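You operate a simulated robot arm through the tools that you are given. There is no shell and no other tool. Be economical: measure what you need, move in short steps, check, and stop when the job is done.

The job below is to be done with a simulated robot arm. You get a single attempt, and the scene is never put back.

JOB
Take the resin scoop and put it on the beige display tray.

It is judged by the outcome, as a careful person would: the job done as asked, and still so three seconds after it is handed in. It fails if anything else is knocked over, pushed out of place, dropped, spilled or broken.

ROBOT AND FRAMES
A 7-joint arm with a two-finger parallel gripper, fixed in place. Base frame: the origin is at the foot of the arm, x ahead of it, y to its left, z up; the work surface is at about z = -0.01. Readings come in m, degrees, newtons and seconds.
With the tool pointing down near the work surface it reaches from about 0.24 to 0.62 m from the base axis. Its first joint turns from -66.0 to 66.0 degrees. Payload 2.6 kg.
The TCP is the grasp point between the finger pads, 0.03 m short of the fingertips. In the tool frame z runs along the fingers and y along their closing line. The gripper opens to 0.094 m. The fingers are 0.028 m wide and 0.01 m thick; the gripper's body (0.05 by 0.096 m) begins 0.055 m behind the TCP.
Orientation is told as [roll, pitch, yaw] about the base's x, y, z axes, in that order, counted from this pose: with the fingers straight down and closing along the base's y, the tool's x points along the base's -x, its y along +y and its z along -z.

CONTROLS
- The arm moves only by the tool nudge_tool. Its arguments are lists of equal length, an entry for each row: "travel": the shift along the tool's x, y, z in mm, a list of three; "spin": the turn about the tool's z in degrees; "hand": the finger opening in mm, from 0 to 94. In form: {"travel": [[dx, dy, dz], ...], "spin": [spin, ...], "hand": [hand, ...]}. A call has 1 to 20 rows; each row is the pose to reach, as a shift and turn from the pose commanded when the call began, along the tool's axes at that moment. Each row takes 0.2 s and may step no farther than 0.05 m and 8.6 degrees from the row before; otherwise, or with a gripper value out of range, the whole call is refused. A pose out of reach is approached as far as the arm can. The call stops where the force on the tool passes 40 N (or 10 N more than at its start, if that is more) or the arm is blocked; 0.2 s more then pass. The fingers move at their own pace (about 0.072 m/s each) and stop on an object; they squeeze with about 44 N. The grip force told is the motor's: it shows also when the fingers shut on nothing. Time passes only in rows, and 0.2 s behind the last, so rows that repeat a pose let the fingers close. The reply holds the time, the measured pose of the TCP, the force on the tool along the base axes, the opening and the grip force, in the units named above and with some noise.
- Cameras (640 x 400 px; columns grow to the right, rows downward): "scene" is fixed at [0.0421, 0.4363, 0.5677]; the picture's right is [-0.73, -0.69, 0.00], its down [-0.37, 0.39, -0.84] and it looks along [0.58, -0.61, -0.54] (base axes); focal length 310 px, centre (320, 200). "wrist" rides on the gripper at [0.076, 0.014, -0.102] in the tool frame; the picture's right is [-0.18, 0.98, 0.00], its down [-0.75, -0.14, -0.64] and it looks along [-0.63, -0.12, 0.77] (tool axes); focal length 243 px, centre (320, 200). There is no depth. A picture from a camera that has moved, and an enlarged one, comes with that camera's place and axes in the base frame and with its lens.
- get_image(camera): a new picture of that camera. It takes no simulated time.
- inspect(camera, box): a new picture of the part [left, top, right, bottom] of that camera's present view, enlarged. It takes no simulated time.
- close_job(): hands the job in; it is judged then, once.

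Work in short steps. Places have to be worked out from the pictures, the camera data and where the tool is seen: move nearer, look again, correct. Check each grasp and each placing, and mend what went wrong. You have 90 turns and 38 pictures in all, those below and enlarged ones among them. Open the gripper and draw the arm clear of the work before you hand the job in, unless the task says otherwise; then end with one line.

The tools are called after "Call:" as name(argument=value, ...) on one line, values as JSON. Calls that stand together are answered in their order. nudge_tool: Moves the arm, as the interface text tells. Its arguments: {"type":"object","properties":{"travel":{"type":"array"},"spin":{"type":"array"},"hand":{"type":"array"}},"required":["travel","spin","hand"]} The other tools are called the same way: get_image (camera) takes a picture; inspect (camera, box) takes an enlarged picture of a part of a camera's view; close_job () hands the job in.

At the start:

```text
time: 0.0
tcp_pos: [0.3953, 0.0864, 0.2611]
tool_rot: [0.0, 0.0, 0.1]
ft_force: [-0.3, 0.8, -0.4]
finger_gap: 0.0939
grip_force: 0.1
```

scene: 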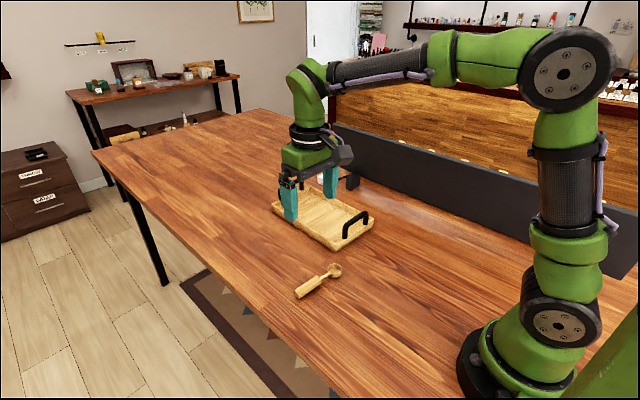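
wrist: 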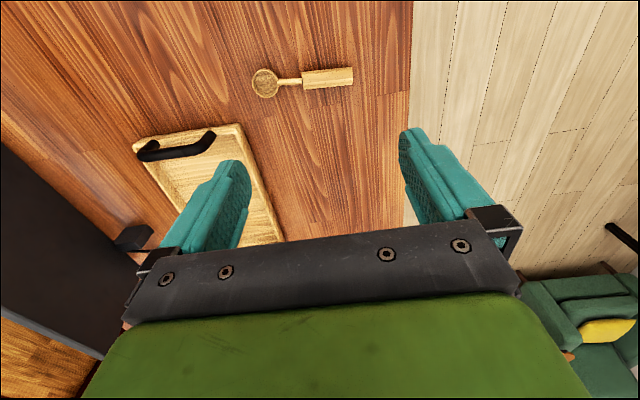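

The scoop seems to lie along y, from about (0.396, 0.008) at the bowl to (0.408, 0.128) at the handle end. I'll look closer at the scoop and tray before moving.

Call:
inspect(camera="scene", box=[250, 160, 410, 310])

Call:
inspect(camera="wrist", box=[100, 40, 400, 260])

```text
2.67 times, centred on (330, 235) of scene
camera zoom: at [0.0421, 0.4363, 0.5677], right [-0.73, -0.69, 0.0], down [-0.37, 0.39, -0.84], along [0.58, -0.61, -0.54], focal length 827 px, centre (293, 107)
```

zoom: 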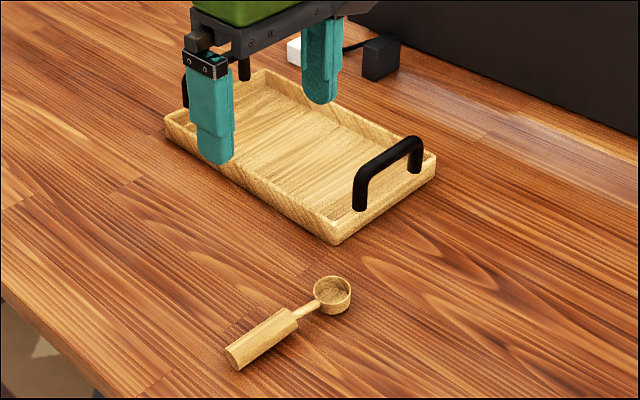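

```text
1.82 times, centred on (250, 150) of wrist
camera zoom: at [0.3203, 0.0997, 0.3649], right [0.18, 0.98, 0.0], down [0.75, -0.14, 0.64], along [0.63, -0.12, -0.77], focal length 441 px, centre (447, 291)
```

zoom: 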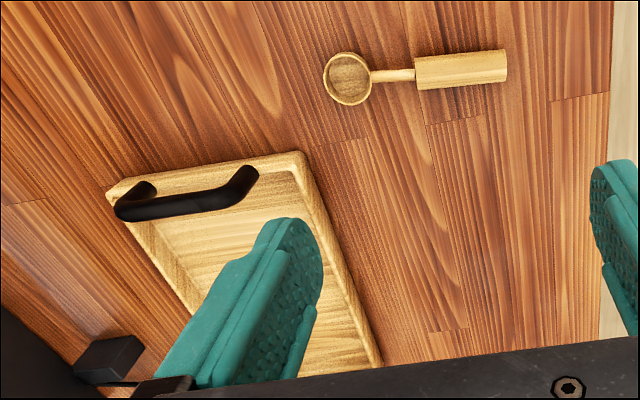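

The tray spans about x 0.43–0.73 and y -0.21 to -0.06, and the scoop handle centre is about (0.404, 0.09). I'll spin +96° so the fingers close across the handle, and drop to z≈0.15.

Call:
nudge_tool(travel=[[-1, 0, 9], [-2, 0, 18], [-3, 0, 27], [-4, 0, 36], [-5, 0, 45], [-6, 0, 54], [-7, 0, 63], [-8, 0, 72], [-9, 0, 81], [-9, 0, 90], [-9, 0, 100], [-9, 0, 110]], spin=[8, 16, 24, 32, 40, 48, 56, 64, 72, 80, 88, 96], hand=[94, 94, 94, 94, 94, 94, 94, 94, 94, 94, 94, 94])

Call:
get_image(camera="wrist")

Call:
get_image(camera="scene")

```text
time: 2.6
tcp_pos: [0.4047, 0.0866, 0.152]
tool_rot: [-0.1, 0.0, -96.2]
ft_force: [-0.4, 0.1, 0.5]
finger_gap: 0.094
grip_force: 0.1
```

```text
33 pictures are left
camera wrist: at [0.4276, 0.1601, 0.2547], right [0.96, -0.29, 0.0], down [-0.22, -0.73, 0.64], along [-0.19, -0.61, -0.77], focal length 243 px, centre (320, 200)
```

wrist: 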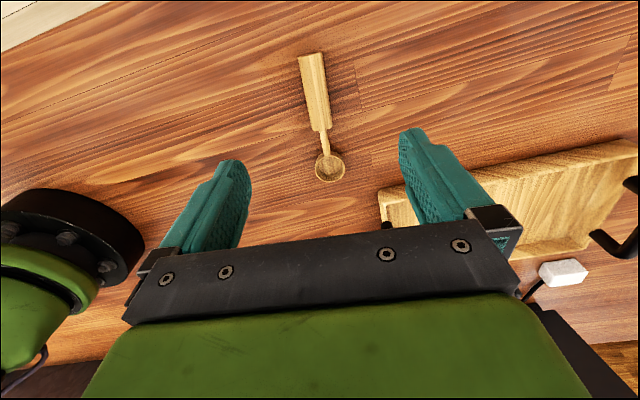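

```text
32 pictures are left
```

scene: 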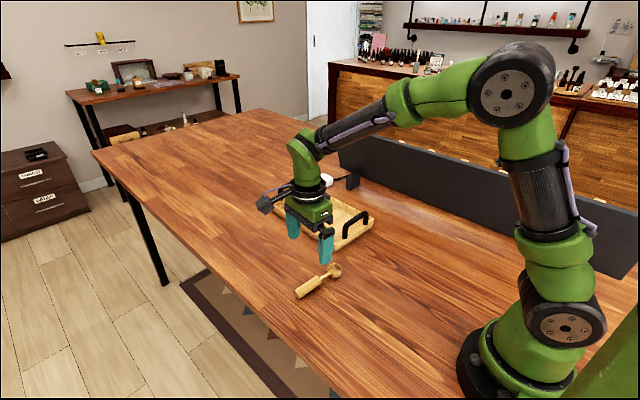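

The handle centre now comes out at about (0.401, 0.088), tilted about 8°. I'll correct by -4 mm and +2°, and descend to z≈0.07.

Call:
nudge_tool(travel=[[-2, -2, 20], [-4, -4, 40], [-4, -4, 60], [-4, -4, 82]], spin=[1, 2, 2, 2], hand=[94, 80, 70, 60])

Call:
get_image(camera="wrist")

Call:
inspect(camera="scene", box=[250, 190, 410, 310])

```text
time: 3.6
tcp_pos: [0.401, 0.0819, 0.0693]
tool_rot: [0.0, 0.0, -98.1]
ft_force: [-0.1, -0.2, 0.3]
finger_gap: 0.0601
grip_force: 0.1
```

```text
31 pictures are left
camera wrist: at [0.4262, 0.1558, 0.1719], right [0.95, -0.32, 0.0], down [-0.25, -0.73, 0.64], along [-0.21, -0.61, -0.77], focal length 243 px, centre (320, 200)
```

wrist: 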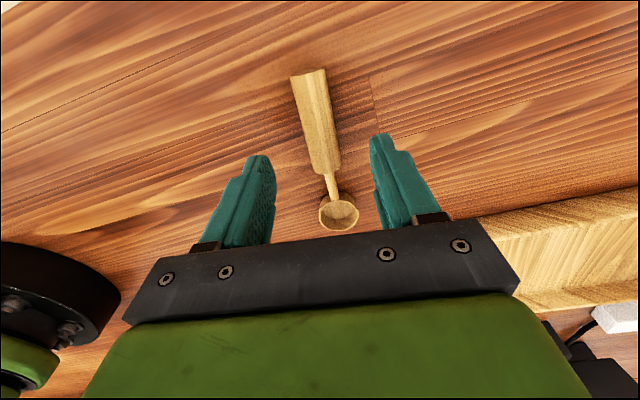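

```text
3.33 times, centred on (330, 250) of scene
camera zoom: at [0.0421, 0.4363, 0.5677], right [-0.73, -0.69, 0.0], down [-0.37, 0.39, -0.84], along [0.58, -0.61, -0.54], focal length 1033 px, centre (287, 33)
```

zoom: 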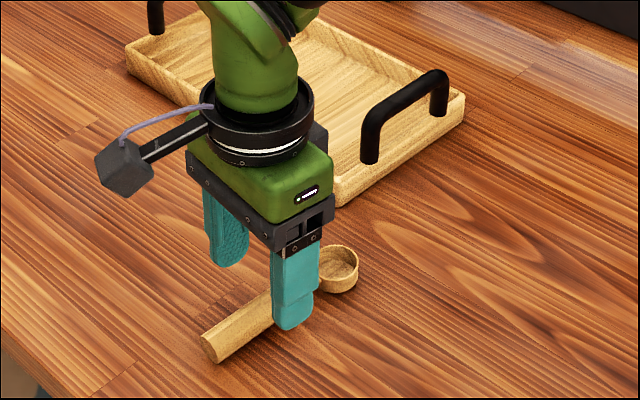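

The handle is centred between the fingers at (0.4005, 0.082), tilted about 10°. I'll spin 2° more and descend to z≈0.025, with the tips just above the table.

Call:
nudge_tool(travel=[[0, 0, 12], [0, 0, 24], [0, 0, 36], [0, 0, 44]], spin=[1, 2, 2, 2], hand=[60, 60, 60, 60])

Call:
get_image(camera="wrist")

```text
time: 4.7
tcp_pos: [0.3988, 0.0817, 0.0312]
tool_rot: [0.0, 0.1, -100.1]
ft_force: [-2.5, 0.8, 3.7]
finger_gap: 0.0601
grip_force: 0.1
stopped in row 4: the force on the tool passed its limit (the readings are from after the stop); the commanded pose is now the measured one
```

```text
29 pictures are left
camera wrist: at [0.4277, 0.1541, 0.1326], right [0.94, -0.35, 0.0], down [-0.27, -0.72, 0.64], along [-0.23, -0.6, -0.77], focal length 243 px, centre (320, 200)
```

wrist: 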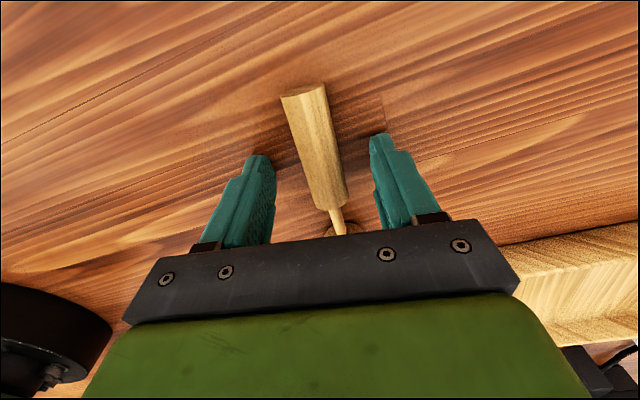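

The tips touched the surface at TCP z≈0.031, with the handle still between the fingers. I'll rise 1 mm and close.

Call:
nudge_tool(travel=[[0, 0, -1], [0, 0, -1], [0, 0, -1], [0, 0, -1], [0, 0, -1], [0, 0, -1]], spin=[0, 0, 0, 0, 0, 0], hand=[60, 40, 20, 0, 0, 0])

Call:
get_image(camera="wrist")

```text
time: 6.0
tcp_pos: [0.3995, 0.0836, 0.0304]
tool_rot: [0.0, 0.1, -100.1]
ft_force: [0.0, 0.4, 2.1]
finger_gap: 0.0205
grip_force: 44.5
```

```text
28 pictures are left
camera wrist: at [0.4277, 0.1548, 0.1332], right [0.94, -0.35, 0.0], down [-0.27, -0.72, 0.64], along [-0.23, -0.6, -0.77], focal length 243 px, centre (320, 200)
```

wrist: 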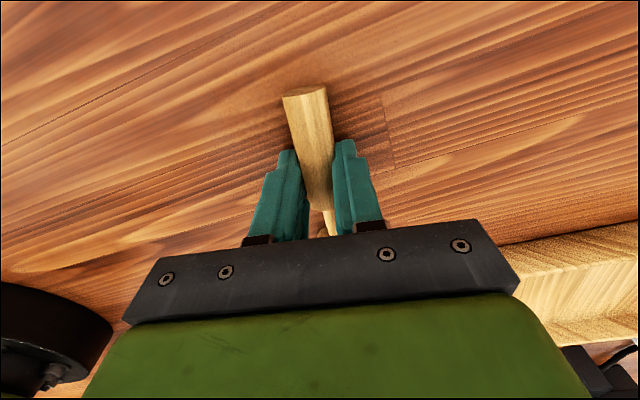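

The fingers hold the handle at a 20.5 mm gap and 44 N. I'll lift 130 mm gently.

Call:
nudge_tool(travel=[[0, 0, -8], [0, 0, -20], [0, 0, -36], [0, 0, -52], [0, 0, -68], [0, 0, -84], [0, 0, -100], [0, 0, -116], [0, 0, -130]], spin=[0, 0, 0, 0, 0, 0, 0, 0, 0], hand=[0, 0, 0, 0, 0, 0, 0, 0, 0])

Call:
get_image(camera="scene")

Call:
get_image(camera="wrist")

```text
time: 8.1
tcp_pos: [0.3992, 0.0822, 0.1599]
tool_rot: [0.0, 0.1, -100.1]
ft_force: [0.1, 0.5, 0.2]
finger_gap: 0.0
grip_force: 32.6
```

```text
27 pictures are left
```

scene: 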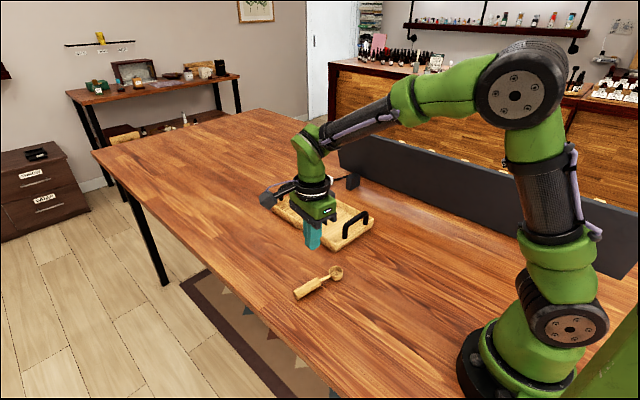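

```text
26 pictures are left
camera wrist: at [0.4262, 0.1532, 0.2629], right [0.94, -0.35, 0.0], down [-0.27, -0.72, 0.64], along [-0.23, -0.6, -0.77], focal length 243 px, centre (320, 200)
```

wrist: 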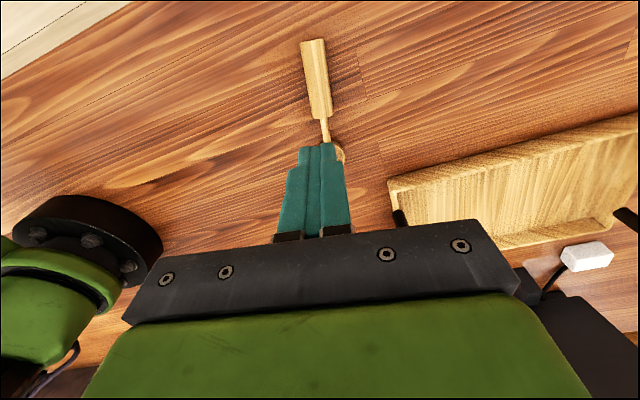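

The gap is 0, so the scoop slipped out and is still on the table. I'll look at it closely to learn its shape and whether it moved.

Call:
inspect(camera="scene", box=[285, 255, 355, 305])

Call:
inspect(camera="wrist", box=[260, 20, 400, 170])

```text
8.00 times, centred on (320, 280) of scene
camera zoom: at [0.0421, 0.4363, 0.5677], right [-0.73, -0.69, 0.0], down [-0.37, 0.39, -0.84], along [0.58, -0.61, -0.54], focal length 2480 px, centre (320, -440)
```

zoom: 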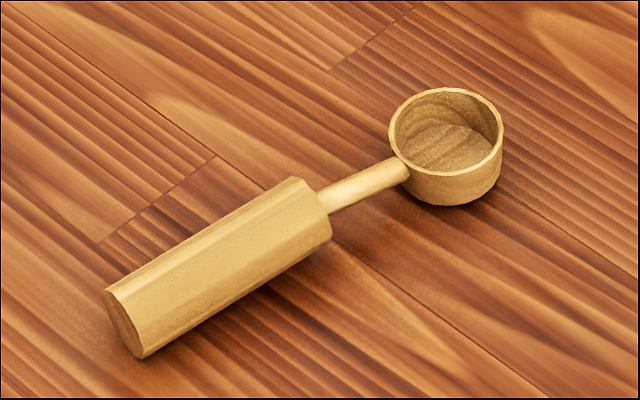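

```text
2.67 times, centred on (330, 95) of wrist
camera zoom: at [0.4262, 0.1532, 0.2629], right [0.94, -0.35, 0.0], down [-0.27, -0.72, 0.64], along [-0.23, -0.6, -0.77], focal length 647 px, centre (293, 480)
```

zoom: 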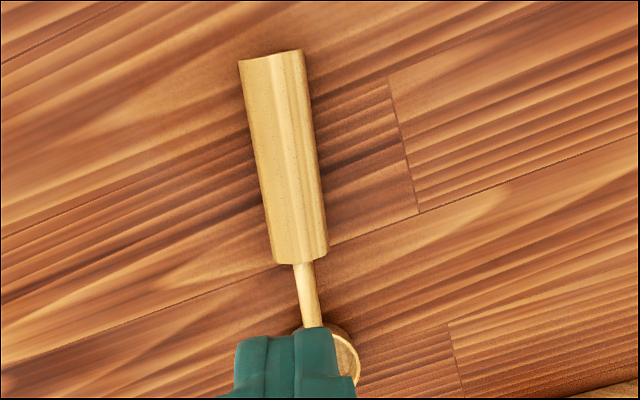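

The handle is roughly a 21 mm round bar that hardly moved, now centred near (0.400, 0.092) and tilted about 12°. The tips probably only reached its equator. I'll open to 50 mm, re-align, and descend to z≈0.042, then feel downward slowly.

Call:
nudge_tool(travel=[[2, -1, 0], [5, -1, 20], [5, -1, 45], [5, -1, 70], [5, -1, 95], [5, -1, 110], [5, -1, 116], [5, -1, 118], [5, -1, 118]], spin=[1, 2, 2, 2, 2, 2, 2, 2, 2], hand=[50, 50, 50, 50, 50, 50, 50, 50, 50])

Call:
get_image(camera="wrist")

Call:
inspect(camera="scene", box=[275, 230, 365, 310])

```text
time: 10.1
tcp_pos: [0.3995, 0.0874, 0.0424]
tool_rot: [0.1, 0.0, -102.1]
ft_force: [-0.5, 0.2, 0.2]
finger_gap: 0.0498
grip_force: 0.1
```

```text
23 pictures are left
camera wrist: at [0.4298, 0.1586, 0.1453], right [0.92, -0.39, 0.0], down [-0.3, -0.71, 0.64], along [-0.25, -0.59, -0.77], focal length 243 px, centre (320, 200)
```

wrist: 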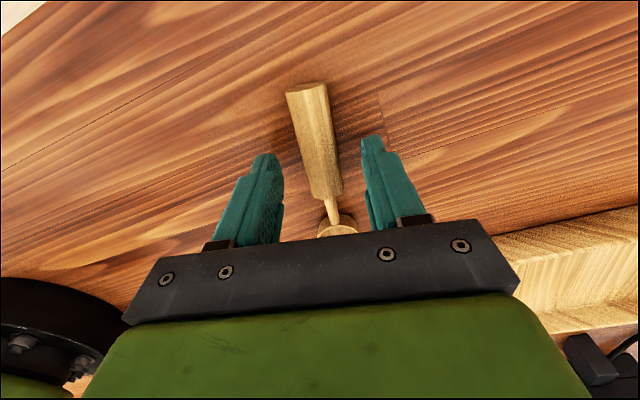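

```text
5.00 times, centred on (320, 270) of scene
camera zoom: at [0.0421, 0.4363, 0.5677], right [-0.73, -0.69, 0.0], down [-0.37, 0.39, -0.84], along [0.58, -0.61, -0.54], focal length 1550 px, centre (320, -150)
```

zoom: 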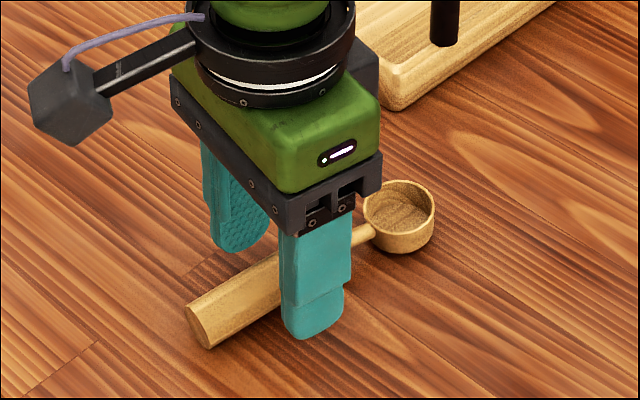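

The handle is well centred between the fingers. I'll feel downward at 1.5 mm per row toward z≈0.024.

Call:
nudge_tool(travel=[[0, 0, 2], [0, 0, 4], [0, 0, 6], [0, 0, 8], [0, 0, 10], [0, 0, 11], [0, 0, 12], [0, 0, 13], [0, 0, 14], [0, 0, 15], [0, 0, 16], [0, 0, 17], [0, 0, 18]], spin=[0, 0, 0, 0, 0, 0, 0, 0, 0, 0, 0, 0, 0], hand=[50, 50, 50, 50, 50, 50, 50, 50, 50, 50, 50, 50, 50])

```text
time: 12.3
tcp_pos: [0.4005, 0.0873, 0.0298]
tool_rot: [0.2, 0.1, -102.2]
ft_force: [-3.5, -0.6, 7.1]
finger_gap: 0.052
grip_force: 2.0
stopped in row 11: the force on the tool passed its limit (the readings are from after the stop); the commanded pose is now the measured one
```

The surface is at TCP z≈0.030, so the tips are at the table. I'll inspect the handle's end face and cross-section to see why it slipped.

Call:
inspect(camera="wrist", box=[240, 70, 400, 250])

```text
2.22 times, centred on (320, 160) of wrist
camera zoom: at [0.4311, 0.1576, 0.1329], right [0.92, -0.39, 0.0], down [-0.3, -0.71, 0.64], along [-0.25, -0.59, -0.77], focal length 539 px, centre (320, 289)
```

zoom: 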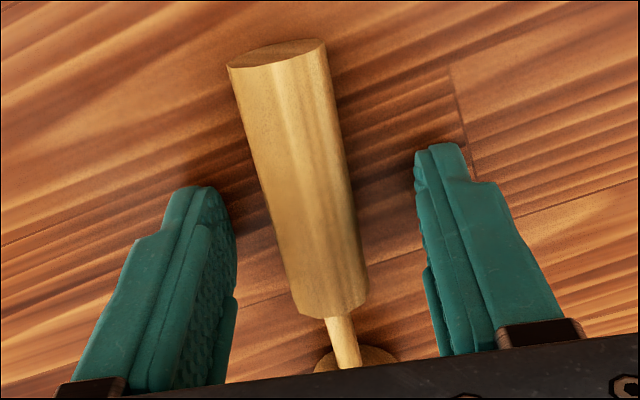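

The handle looks like a round bar about 21 mm across, and the tips are at table level, so it should sit within the pads. I'll close again, wait, and lift only 6 mm slowly to watch for slip.

Call:
nudge_tool(travel=[[0, 0, -1], [0, 0, -1], [0, 0, -1], [0, 0, -1], [0, 0, -1], [0, 0, -1], [0, 0, -1], [0, 0, -2], [0, 0, -3], [0, 0, -4], [0, 0, -5], [0, 0, -6], [0, 0, -7]], spin=[0, 0, 0, 0, 0, 0, 0, 0, 0, 0, 0, 0, 0], hand=[50, 40, 28, 15, 0, 0, 0, 0, 0, 0, 0, 0, 0])

Call:
get_image(camera="wrist")

Call:
inspect(camera="scene", box=[275, 230, 365, 310])

```text
time: 15.2
tcp_pos: [0.4014, 0.0864, 0.0371]
tool_rot: [0.2, 0.2, -101.9]
ft_force: [-0.5, 1.0, -0.1]
finger_gap: 0.0205
grip_force: 44.0
```

```text
20 pictures are left
camera wrist: at [0.4314, 0.1576, 0.1401], right [0.92, -0.39, 0.0], down [-0.3, -0.71, 0.64], along [-0.24, -0.59, -0.77], focal length 243 px, centre (320, 200)
```

wrist: 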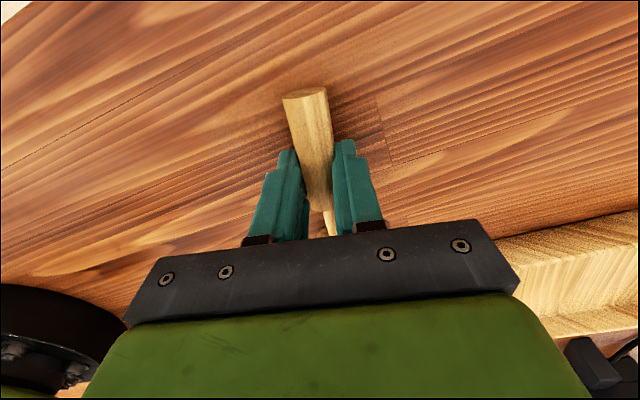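

```text
5.00 times, centred on (320, 270) of scene
camera zoom: at [0.0421, 0.4363, 0.5677], right [-0.73, -0.69, 0.0], down [-0.37, 0.39, -0.84], along [0.58, -0.61, -0.54], focal length 1550 px, centre (320, -150)
```

zoom: 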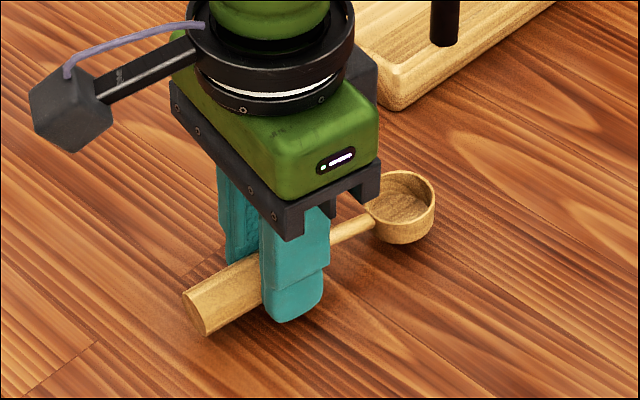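

The scoop is held now and has risen with the fingers. I'll keep lifting slowly, 2 mm per row.

Call:
nudge_tool(travel=[[0, 0, -1], [0, 0, -2], [0, 0, -4], [0, 0, -6], [0, 0, -8], [0, 0, -10], [0, 0, -12], [0, 0, -14], [0, 0, -16], [0, 0, -18], [0, 0, -20], [0, 0, -21], [0, 0, -22]], spin=[0, 0, 0, 0, 0, 0, 0, 0, 0, 0, 0, 0, 0], hand=[0, 0, 0, 0, 0, 0, 0, 0, 0, 0, 0, 0, 0])

Call:
inspect(camera="scene", box=[275, 230, 365, 310])

```text
time: 17.9
tcp_pos: [0.4011, 0.0861, 0.0574]
tool_rot: [0.2, 0.1, -102.1]
ft_force: [0.5, 0.0, -1.2]
finger_gap: 0.0204
grip_force: 44.1
```

```text
5.00 times, centred on (320, 270) of scene
camera zoom: at [0.0421, 0.4363, 0.5677], right [-0.73, -0.69, 0.0], down [-0.37, 0.39, -0.84], along [0.58, -0.61, -0.54], focal length 1550 px, centre (320, -150)
```

zoom: 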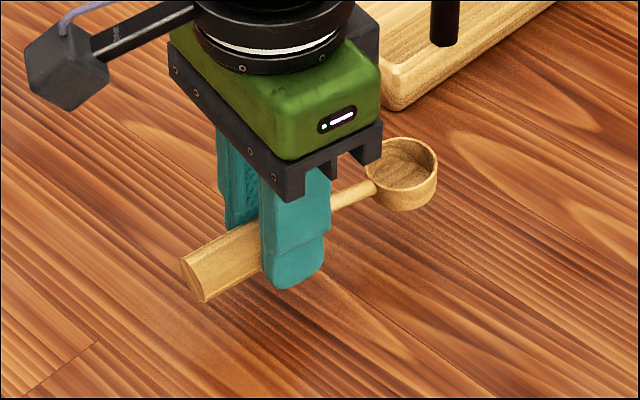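

The grip is stable with no creep. I'll lift another 65 mm at a moderate pace to z≈0.12, clear of the tray's black handle.

Call:
nudge_tool(travel=[[0, 0, -1], [0, 0, -3], [0, 0, -6], [0, 0, -10], [0, 0, -14], [0, 0, -18], [0, 0, -22], [0, 0, -26], [0, 0, -30], [0, 0, -34], [0, 0, -38], [0, 0, -42], [0, 0, -46], [0, 0, -50], [0, 0, -54], [0, 0, -58], [0, 0, -61], [0, 0, -63], [0, 0, -64], [0, 0, -65]], spin=[0, 0, 0, 0, 0, 0, 0, 0, 0, 0, 0, 0, 0, 0, 0, 0, 0, 0, 0, 0], hand=[0, 0, 0, 0, 0, 0, 0, 0, 0, 0, 0, 0, 0, 0, 0, 0, 0, 0, 0, 0])

Call:
get_image(camera="scene")

Call:
get_image(camera="wrist")

```text
time: 22.1
tcp_pos: [0.402, 0.0868, 0.1245]
tool_rot: [0.2, 0.2, -102.2]
ft_force: [-0.6, -0.5, -0.5]
finger_gap: 0.0202
grip_force: 44.2
```

```text
17 pictures are left
```

scene: 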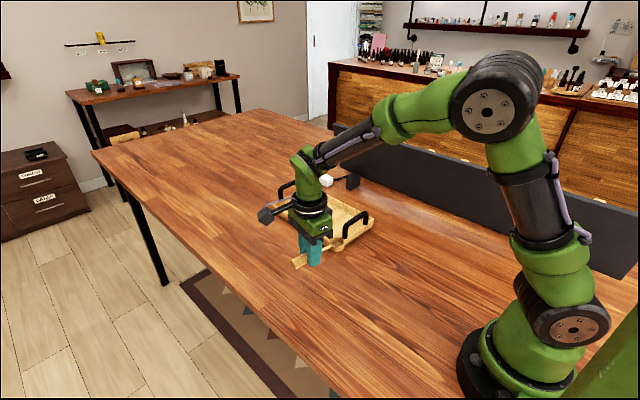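

```text
16 pictures are left
camera wrist: at [0.4309, 0.1577, 0.2265], right [0.92, -0.39, 0.0], down [-0.3, -0.71, 0.64], along [-0.24, -0.59, -0.77], focal length 243 px, centre (320, 200)
```

wrist: 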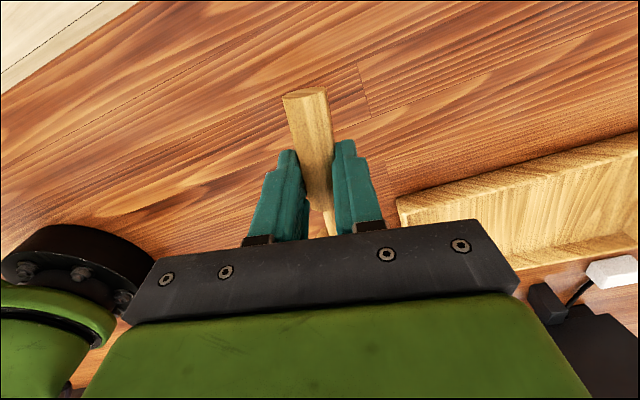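

The scoop is held at z≈0.124. I'll swing it back to yaw 0, so the handle points at the base, while moving to about (0.53, 0.03), beside the tray.

Call:
nudge_tool(travel=[[-1, 4, 0], [-2, 11, 0], [-4, 18, 0], [-6, 26, 0], [-8, 34, 0], [-10, 42, 0], [-12, 50, 0], [-14, 58, 0], [-16, 66, 0], [-18, 74, 0], [-20, 82, 0], [-22, 90, 0], [-24, 98, 0], [-26, 106, 0], [-28, 114, 0], [-30, 122, 0], [-31, 129, 0], [-32, 135, 0], [-32, 138, 0], [-32, 139, 0]], spin=[-2, -6, -11, -17, -23, -29, -35, -41, -47, -53, -59, -65, -71, -77, -83, -89, -94, -98, -101, -102], hand=[0, 0, 0, 0, 0, 0, 0, 0, 0, 0, 0, 0, 0, 0, 0, 0, 0, 0, 0, 0])

Call:
get_image(camera="scene")

Call:
get_image(camera="wrist")

```text
time: 26.4
tcp_pos: [0.5298, 0.0271, 0.1246]
tool_rot: [0.2, -0.3, 0.1]
ft_force: [-1.0, -0.5, -1.3]
finger_gap: 0.0206
grip_force: 43.9
```

```text
15 pictures are left
```

scene: 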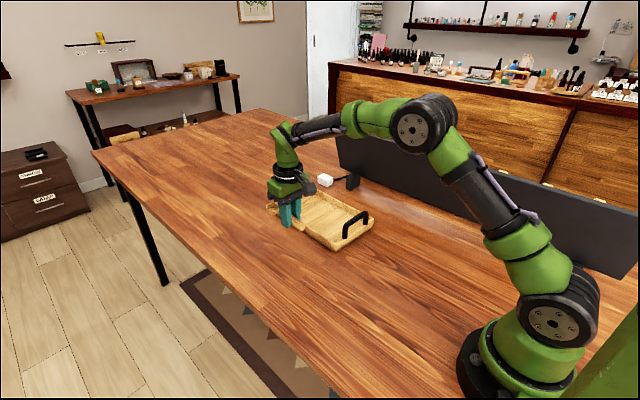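

```text
14 pictures are left
camera wrist: at [0.4538, 0.0404, 0.2263], right [0.18, 0.98, 0.0], down [0.75, -0.14, 0.65], along [0.63, -0.12, -0.76], focal length 243 px, centre (320, 200)
```

wrist: 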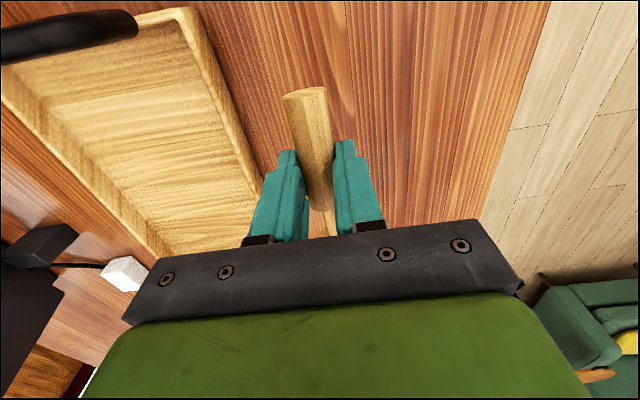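

The tray's long edges lie at y≈-0.045 and -0.22, parallel to x, and its near rim is at x≈0.445. I'll move over its centre, to about (0.54, -0.133), staying at this height.

Call:
nudge_tool(travel=[[0, -3, 0], [0, -9, 0], [0, -18, 0], [-1, -27, 0], [-2, -36, 0], [-3, -45, 0], [-4, -54, 0], [-5, -63, 0], [-6, -72, 0], [-7, -81, 0], [-8, -90, 0], [-9, -99, 0], [-10, -108, 0], [-10, -117, 0], [-10, -126, 0], [-10, -135, 0], [-10, -144, 0], [-10, -152, 0], [-10, -157, 0], [-10, -160, 0]], spin=[0, 0, 0, 0, 0, 0, 0, 0, 0, 0, 0, 0, 0, 0, 0, 0, 0, 0, 0, 0], hand=[0, 0, 0, 0, 0, 0, 0, 0, 0, 0, 0, 0, 0, 0, 0, 0, 0, 0, 0, 0])

Call:
inspect(camera="scene", box=[250, 140, 410, 260])

Call:
get_image(camera="wrist")

```text
time: 30.6
tcp_pos: [0.5397, -0.1341, 0.1233]
tool_rot: [0.1, -0.3, 0.0]
ft_force: [0.1, 0.2, -0.7]
finger_gap: 0.0206
grip_force: 43.9
```

```text
3.33 times, centred on (330, 200) of scene
camera zoom: at [0.0421, 0.4363, 0.5677], right [-0.73, -0.69, 0.0], down [-0.37, 0.39, -0.84], along [0.58, -0.61, -0.54], focal length 1033 px, centre (287, 200)
```

zoom: 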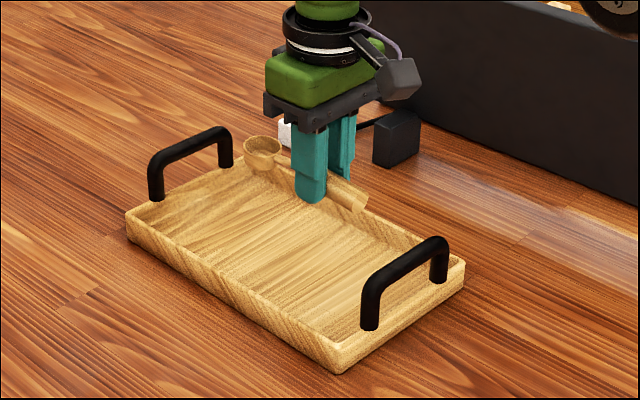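

```text
12 pictures are left
camera wrist: at [0.4634, -0.1204, 0.2262], right [0.19, 0.98, 0.0], down [0.75, -0.14, 0.65], along [0.63, -0.12, -0.76], focal length 243 px, centre (320, 200)
```

wrist: 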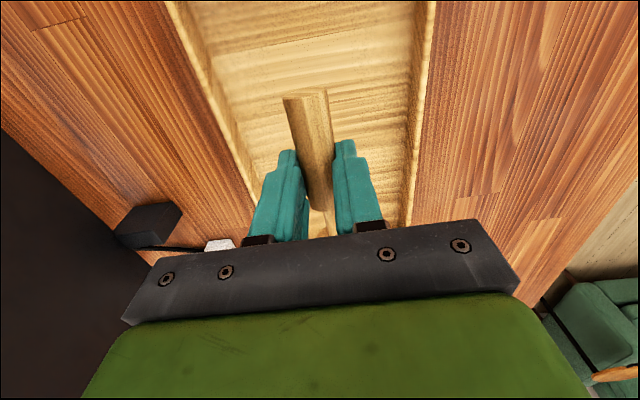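

The scoop hangs over the tray's interior, clear of walls and handles. I'll lower to z≈0.058.

Call:
nudge_tool(travel=[[0, 0, 2], [0, 0, 6], [0, 0, 11], [0, 0, 16], [0, 0, 21], [0, 0, 26], [0, 0, 31], [0, 0, 36], [0, 0, 41], [0, 0, 46], [0, 0, 51], [0, 0, 56], [0, 0, 60], [0, 0, 63], [0, 0, 65]], spin=[0, 0, 0, 0, 0, 0, 0, 0, 0, 0, 0, 0, 0, 0, 0], hand=[0, 0, 0, 0, 0, 0, 0, 0, 0, 0, 0, 0, 0, 0, 0])

Call:
inspect(camera="scene", box=[250, 160, 410, 280])

Call:
get_image(camera="wrist")

```text
time: 33.8
tcp_pos: [0.5397, -0.1338, 0.0589]
tool_rot: [0.2, -0.3, -0.1]
ft_force: [-0.2, -0.8, -0.3]
finger_gap: 0.0205
grip_force: 44.0
```

```text
3.33 times, centred on (330, 220) of scene
camera zoom: at [0.0421, 0.4363, 0.5677], right [-0.73, -0.69, 0.0], down [-0.37, 0.39, -0.84], along [0.58, -0.61, -0.54], focal length 1033 px, centre (287, 133)
```

zoom: 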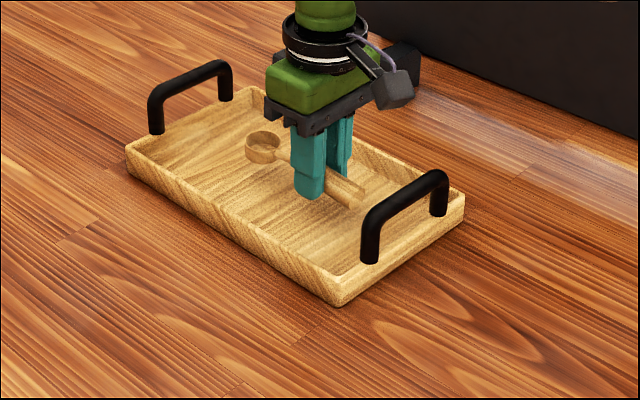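

```text
10 pictures are left
camera wrist: at [0.4632, -0.1198, 0.161], right [0.19, 0.98, 0.0], down [0.75, -0.14, 0.65], along [0.63, -0.12, -0.76], focal length 243 px, centre (320, 200)
```

wrist: 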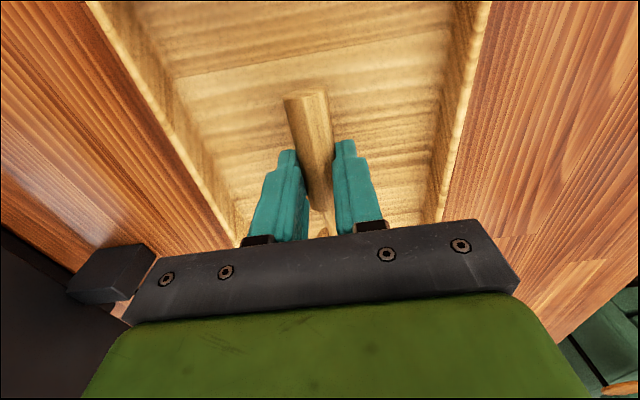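

The scoop is inside the tray's walls and close to the floor. I'll feel down 1 mm per row for 10 mm.

Call:
nudge_tool(travel=[[0, 0, 1], [0, 0, 2], [0, 0, 3], [0, 0, 4], [0, 0, 5], [0, 0, 6], [0, 0, 7], [0, 0, 8], [0, 0, 9], [0, 0, 10]], spin=[0, 0, 0, 0, 0, 0, 0, 0, 0, 0], hand=[0, 0, 0, 0, 0, 0, 0, 0, 0, 0])

```text
time: 36.0
tcp_pos: [0.5398, -0.1329, 0.0496]
tool_rot: [0.3, -0.3, -0.1]
ft_force: [0.7, 0.8, 0.0]
finger_gap: 0.0207
grip_force: 44.3
```

No contact yet at z≈0.049. I'll go on at the same slow pace for 6 mm.

Call:
nudge_tool(travel=[[0, 0, 1], [0, 0, 2], [0, 0, 3], [0, 0, 4], [0, 0, 5], [0, 0, 6]], spin=[0, 0, 0, 0, 0, 0], hand=[0, 0, 0, 0, 0, 0])

Call:
inspect(camera="scene", box=[295, 190, 375, 250])

```text
time: 37.4
tcp_pos: [0.5394, -0.1334, 0.0422]
tool_rot: [0.2, -0.4, -0.1]
ft_force: [-0.8, -0.5, -0.6]
finger_gap: 0.0203
grip_force: 44.0
```

```text
6.67 times, centred on (335, 220) of scene
camera zoom: at [0.0421, 0.4363, 0.5677], right [-0.73, -0.69, 0.0], down [-0.37, 0.39, -0.84], along [0.58, -0.61, -0.54], focal length 2066 px, centre (220, 67)
```

zoom: 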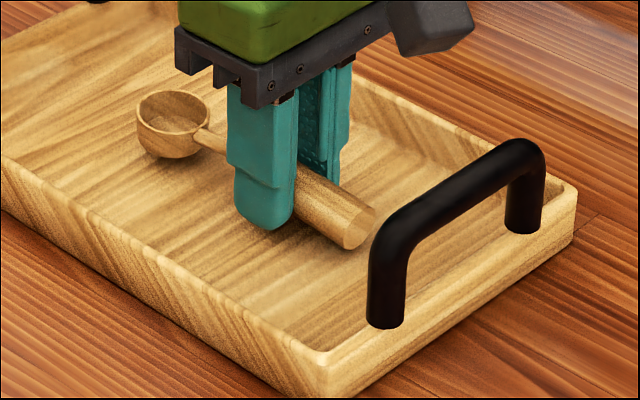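

Still no contact at z≈0.042, and the floor is only millimetres below the tips. I'll continue 6 mm more in 1 mm rows.

Call:
nudge_tool(travel=[[0, 0, 1], [0, 0, 2], [0, 0, 3], [0, 0, 4], [0, 0, 5], [0, 0, 6]], spin=[0, 0, 0, 0, 0, 0], hand=[0, 0, 0, 0, 0, 0])

```text
time: 38.8
tcp_pos: [0.5391, -0.1327, 0.0376]
tool_rot: [0.2, -0.4, -0.1]
ft_force: [-1.1, 0.5, 1.1]
finger_gap: 0.0204
grip_force: 44.0
```

The force is rising slightly, so I'm near contact. I'll go 3 mm more.

Call:
nudge_tool(travel=[[0, 0, 0.7], [0, 0, 1.4], [0, 0, 2.1], [0, 0, 2.8]], spin=[0, 0, 0, 0], hand=[0, 0, 0, 0])

Call:
inspect(camera="scene", box=[295, 190, 375, 250])

```text
time: 39.8
tcp_pos: [0.5406, -0.1329, 0.0368]
tool_rot: [0.1, -0.4, -0.2]
ft_force: [-12.6, 0.9, 27.7]
finger_gap: 0.0204
grip_force: 43.5
```

```text
6.67 times, centred on (335, 220) of scene
camera zoom: at [0.042, 0.4363, 0.5677], right [-0.73, -0.69, 0.0], down [-0.37, 0.39, -0.84], along [0.58, -0.61, -0.54], focal length 2066 px, centre (220, 67)
```

zoom: 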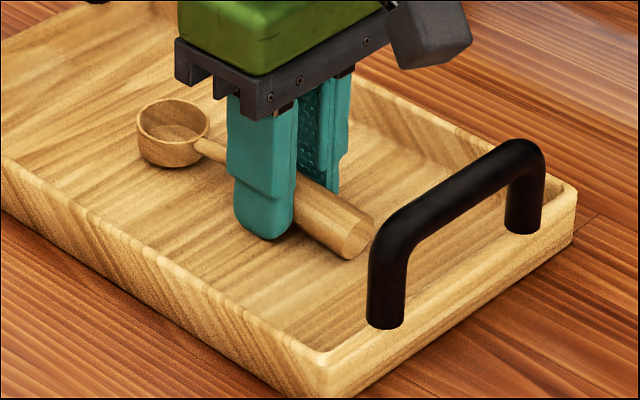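

The floor now pushes back with 28 N, so the scoop is resting on it. I'll raise 1.5 mm to relieve the load and open gently to 50 mm.

Call:
nudge_tool(travel=[[0, 0, -0.8], [0, 0, -1.5], [0, 0, -1.5], [0, 0, -1.5], [0, 0, -1.5], [0, 0, -1.5], [0, 0, -1.5]], spin=[0, 0, 0, 0, 0, 0, 0], hand=[0, 0, 22, 28, 38, 50, 50])

Call:
get_image(camera="wrist")

```text
time: 41.4
tcp_pos: [0.5406, -0.1324, 0.0357]
tool_rot: [0.3, -0.4, 0.0]
ft_force: [4.3, 6.9, 12.8]
finger_gap: 0.0459
grip_force: 0.2
```

```text
7 pictures are left
camera wrist: at [0.4643, -0.1191, 0.138], right [0.18, 0.98, 0.0], down [0.75, -0.14, 0.65], along [0.64, -0.12, -0.76], focal length 243 px, centre (320, 200)
```

wrist: 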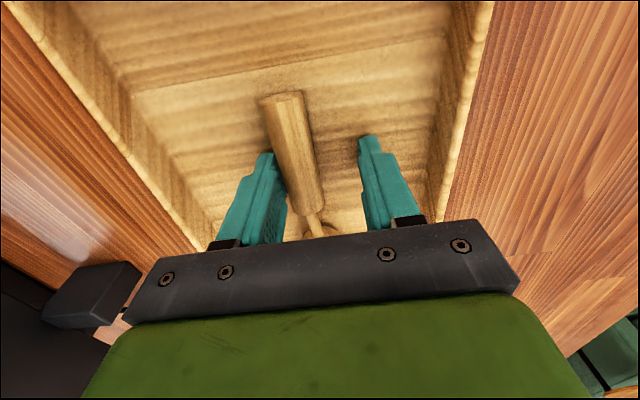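

The scoop is released, lying beside the left finger, and the tips still touch the floor. I'll rise 2 mm, shift 5 mm toward -y to clear the handle, then rise straight up.

Call:
nudge_tool(travel=[[0, 0, -1], [0, 0, -2], [0, -2, -3], [0, -5, -3], [0, -5, -5], [0, -5, -12], [0, -5, -25], [0, -5, -40], [0, -5, -60], [0, -5, -80], [0, -5, -100], [0, -5, -130], [0, -5, -150]], spin=[0, 0, 0, 0, 0, 0, 0, 0, 0, 0, 0, 0, 0], hand=[50, 50, 50, 50, 50, 50, 50, 50, 50, 50, 50, 50, 50])

Call:
get_image(camera="scene")

Call:
get_image(camera="wrist")

```text
time: 44.1
tcp_pos: [0.5393, -0.1385, 0.1849]
tool_rot: [0.2, -0.4, -0.1]
ft_force: [-0.1, 0.0, -0.3]
finger_gap: 0.0498
grip_force: 0.0
```

```text
6 pictures are left
```

scene: 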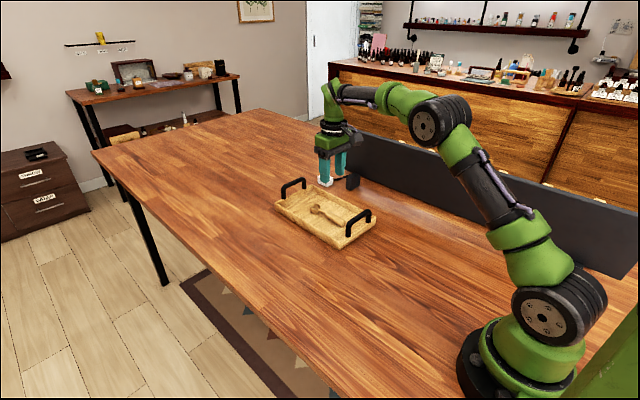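

```text
5 pictures are left
camera wrist: at [0.4636, -0.1254, 0.2872], right [0.19, 0.98, 0.0], down [0.75, -0.14, 0.65], along [0.63, -0.12, -0.76], focal length 243 px, centre (320, 200)
```

wrist: 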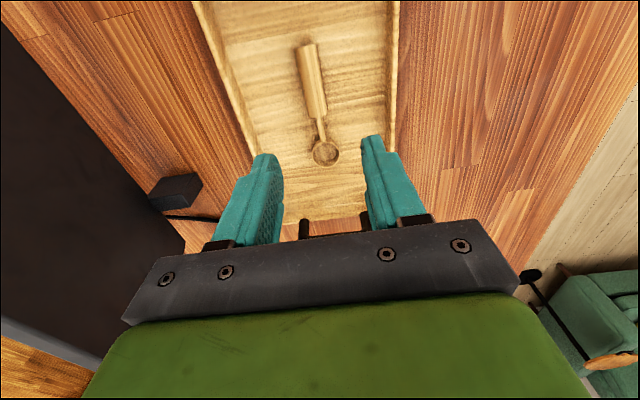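

The scoop rests in the tray and the arm is clear. I'll check closely that the tray hasn't shifted, using the same view as before the placing.

Call:
inspect(camera="scene", box=[250, 140, 410, 260])

```text
3.33 times, centred on (330, 200) of scene
camera zoom: at [0.0421, 0.4363, 0.5677], right [-0.73, -0.69, 0.0], down [-0.37, 0.39, -0.84], along [0.58, -0.61, -0.54], focal length 1033 px, centre (287, 200)
```

zoom: 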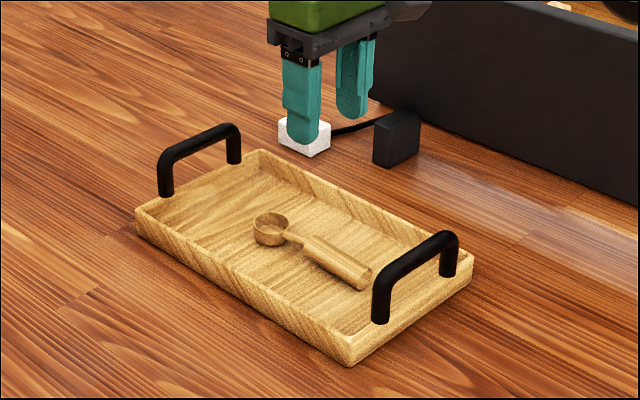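

The scoop is in, but the tray slid about 12 mm toward -y when the fingers dragged its floor as they opened. I'll push it back gently from inside against its +y wall. First step is to close the fingers and move to above (0.579, -0.098), a free strip between scoop and wall.

Call:
nudge_tool(travel=[[-10, 10, 0], [-20, 20, 0], [-30, 30, 0], [-40, 40, 0], [-40, 40, 20], [-40, 40, 40], [-40, 40, 60], [-40, 40, 80], [-40, 40, 95], [-40, 40, 100]], spin=[0, 0, 0, 0, 0, 0, 0, 0, 0, 0], hand=[30, 10, 0, 0, 0, 0, 0, 0, 0, 0])

Call:
get_image(camera="wrist")

```text
time: 46.4
tcp_pos: [0.5806, -0.099, 0.0873]
tool_rot: [0.2, -0.3, -0.1]
ft_force: [-0.8, -0.2, 0.5]
finger_gap: 0.0001
grip_force: 32.7
```

```text
3 pictures are left
camera wrist: at [0.5034, -0.0846, 0.1885], right [0.19, 0.98, 0.0], down [0.75, -0.14, 0.65], along [0.63, -0.12, -0.76], focal length 243 px, centre (320, 200)
```

wrist: 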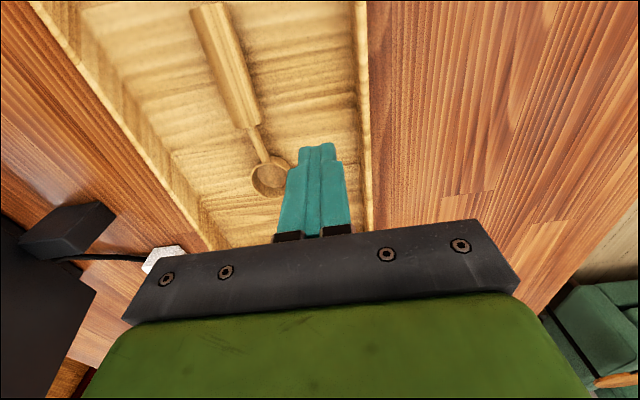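

The closed fingers are over the free strip, with about 20 mm on either side. I'll lower to z≈0.045, with the tips above the floor and below the rim.

Call:
nudge_tool(travel=[[0, 0, 8], [0, 0, 16], [0, 0, 24], [0, 0, 30], [0, 0, 34], [0, 0, 37], [0, 0, 40], [0, 0, 42]], spin=[0, 0, 0, 0, 0, 0, 0, 0], hand=[0, 0, 0, 0, 0, 0, 0, 0])

Call:
nudge_tool(travel=[[0, 2, 0], [0, 4, 0], [0, 6, 0], [0, 8, 0], [0, 10, 0], [0, 12, 0], [0, 14, 0], [0, 15, 0], [0, 16, 0]], spin=[0, 0, 0, 0, 0, 0, 0, 0, 0], hand=[0, 0, 0, 0, 0, 0, 0, 0, 0])

```text
time: 48.1
tcp_pos: [0.5806, -0.0982, 0.0443]
tool_rot: [0.2, -0.3, -0.2]
ft_force: [-1.1, -0.1, -0.5]
finger_gap: 0.0001
grip_force: 33.1
```

```text
time: 50.1
tcp_pos: [0.5802, -0.082, 0.0449]
tool_rot: [0.1, -0.3, -0.1]
ft_force: [0.0, 0.6, -0.1]
finger_gap: 0.0
grip_force: 33.0
```

There's no force on the wall yet at y≈-0.082. I'll creep 4 mm further in 1 mm rows and watch the y force.

Call:
nudge_tool(travel=[[0, 1, 0], [0, 2, 0], [0, 3, 0], [0, 4, 0]], spin=[0, 0, 0, 0], hand=[0, 0, 0, 0])

```text
time: 51.1
tcp_pos: [0.5801, -0.0786, 0.0441]
tool_rot: [0.1, -0.3, -0.1]
ft_force: [0.1, 0.0, -0.1]
finger_gap: 0.0001
grip_force: 33.0
```

No force yet. I'll creep 3 mm more.

Call:
nudge_tool(travel=[[0, 1, 0], [0, 2, 0], [0, 3, 0]], spin=[0, 0, 0], hand=[0, 0, 0])

```text
time: 52.0
tcp_pos: [0.5806, -0.0766, 0.0449]
tool_rot: [0.0, -0.3, -0.2]
ft_force: [-1.0, -2.1, 0.6]
finger_gap: 0.0
grip_force: 33.1
```

The y force is now -2 N, so contact begins at about y≈-0.077. I'll push 6 mm.

Call:
nudge_tool(travel=[[0, 1, 0], [0, 2, 0], [0, 3, 0], [0, 4, 0], [0, 5, 0], [0, 6, 0]], spin=[0, 0, 0, 0, 0, 0], hand=[0, 0, 0, 0, 0, 0])

Call:
inspect(camera="scene", box=[250, 140, 410, 260])

```text
time: 53.4
tcp_pos: [0.5816, -0.0694, 0.044]
tool_rot: [0.1, -0.3, -0.2]
ft_force: [-2.0, -2.8, 1.7]
finger_gap: 0.0
grip_force: 32.9
```

```text
3.33 times, centred on (330, 200) of scene
camera zoom: at [0.0421, 0.4363, 0.5677], right [-0.73, -0.69, 0.0], down [-0.37, 0.39, -0.84], along [0.58, -0.61, -0.54], focal length 1033 px, centre (287, 200)
```

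zoom: 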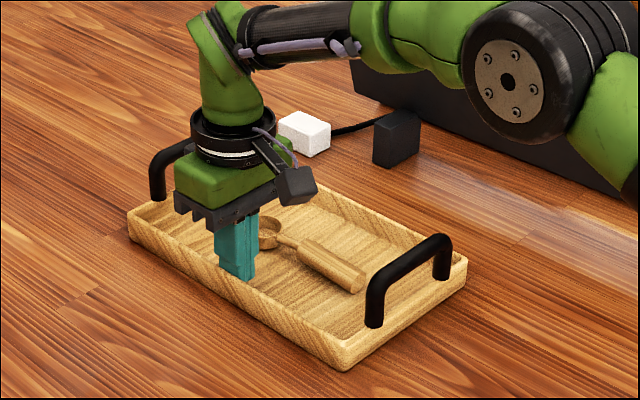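

The tray is now roughly 60–70% back, with about 4 mm left at the near end. I'll push 4 mm more, back off 6 mm and rise clear.

Call:
nudge_tool(travel=[[0, 1, 0], [0, 2, 0], [0, 3, 0], [0, 4, 0], [0, 4, 0], [0, 1, 0], [0, -2, 0], [0, -4, 0], [0, -4, -10], [0, -4, -25], [0, -4, -50], [0, -4, -80], [0, -4, -110], [0, -4, -140], [0, -4, -160]], spin=[0, 0, 0, 0, 0, 0, 0, 0, 0, 0, 0, 0, 0, 0, 0], hand=[0, 0, 0, 0, 0, 0, 0, 0, 0, 0, 0, 0, 20, 40, 60])

Call:
inspect(camera="scene", box=[250, 140, 410, 260])

```text
time: 56.5
tcp_pos: [0.5775, -0.0734, 0.2047]
tool_rot: [0.2, -0.3, -0.1]
ft_force: [-0.4, -0.4, -0.3]
finger_gap: 0.0599
grip_force: 0.1
```

```text
3.33 times, centred on (330, 200) of scene
camera zoom: at [0.0421, 0.4363, 0.5677], right [-0.73, -0.69, 0.0], down [-0.37, 0.39, -0.84], along [0.58, -0.61, -0.54], focal length 1033 px, centre (287, 200)
```

zoom: 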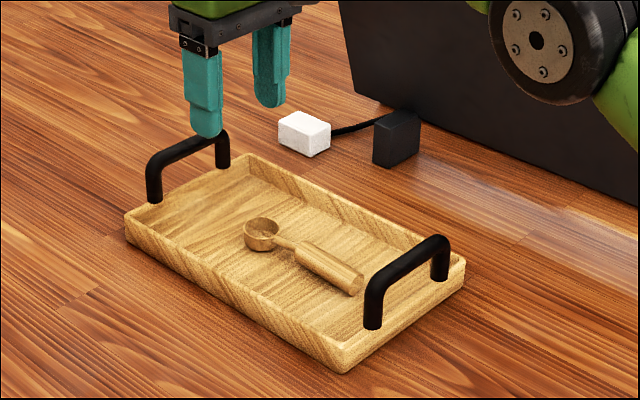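

The tray is within about 2 mm of where it started, the scoop lies flat inside it, and the open gripper is well above. I'm handing the job in.

Call:
close_job()

```text
The job is handed in.
```

The resin scoop is lying flat on the beige display tray; the tray slid about 12 mm during the release, and I pushed it back to within about 2 mm of where it started.
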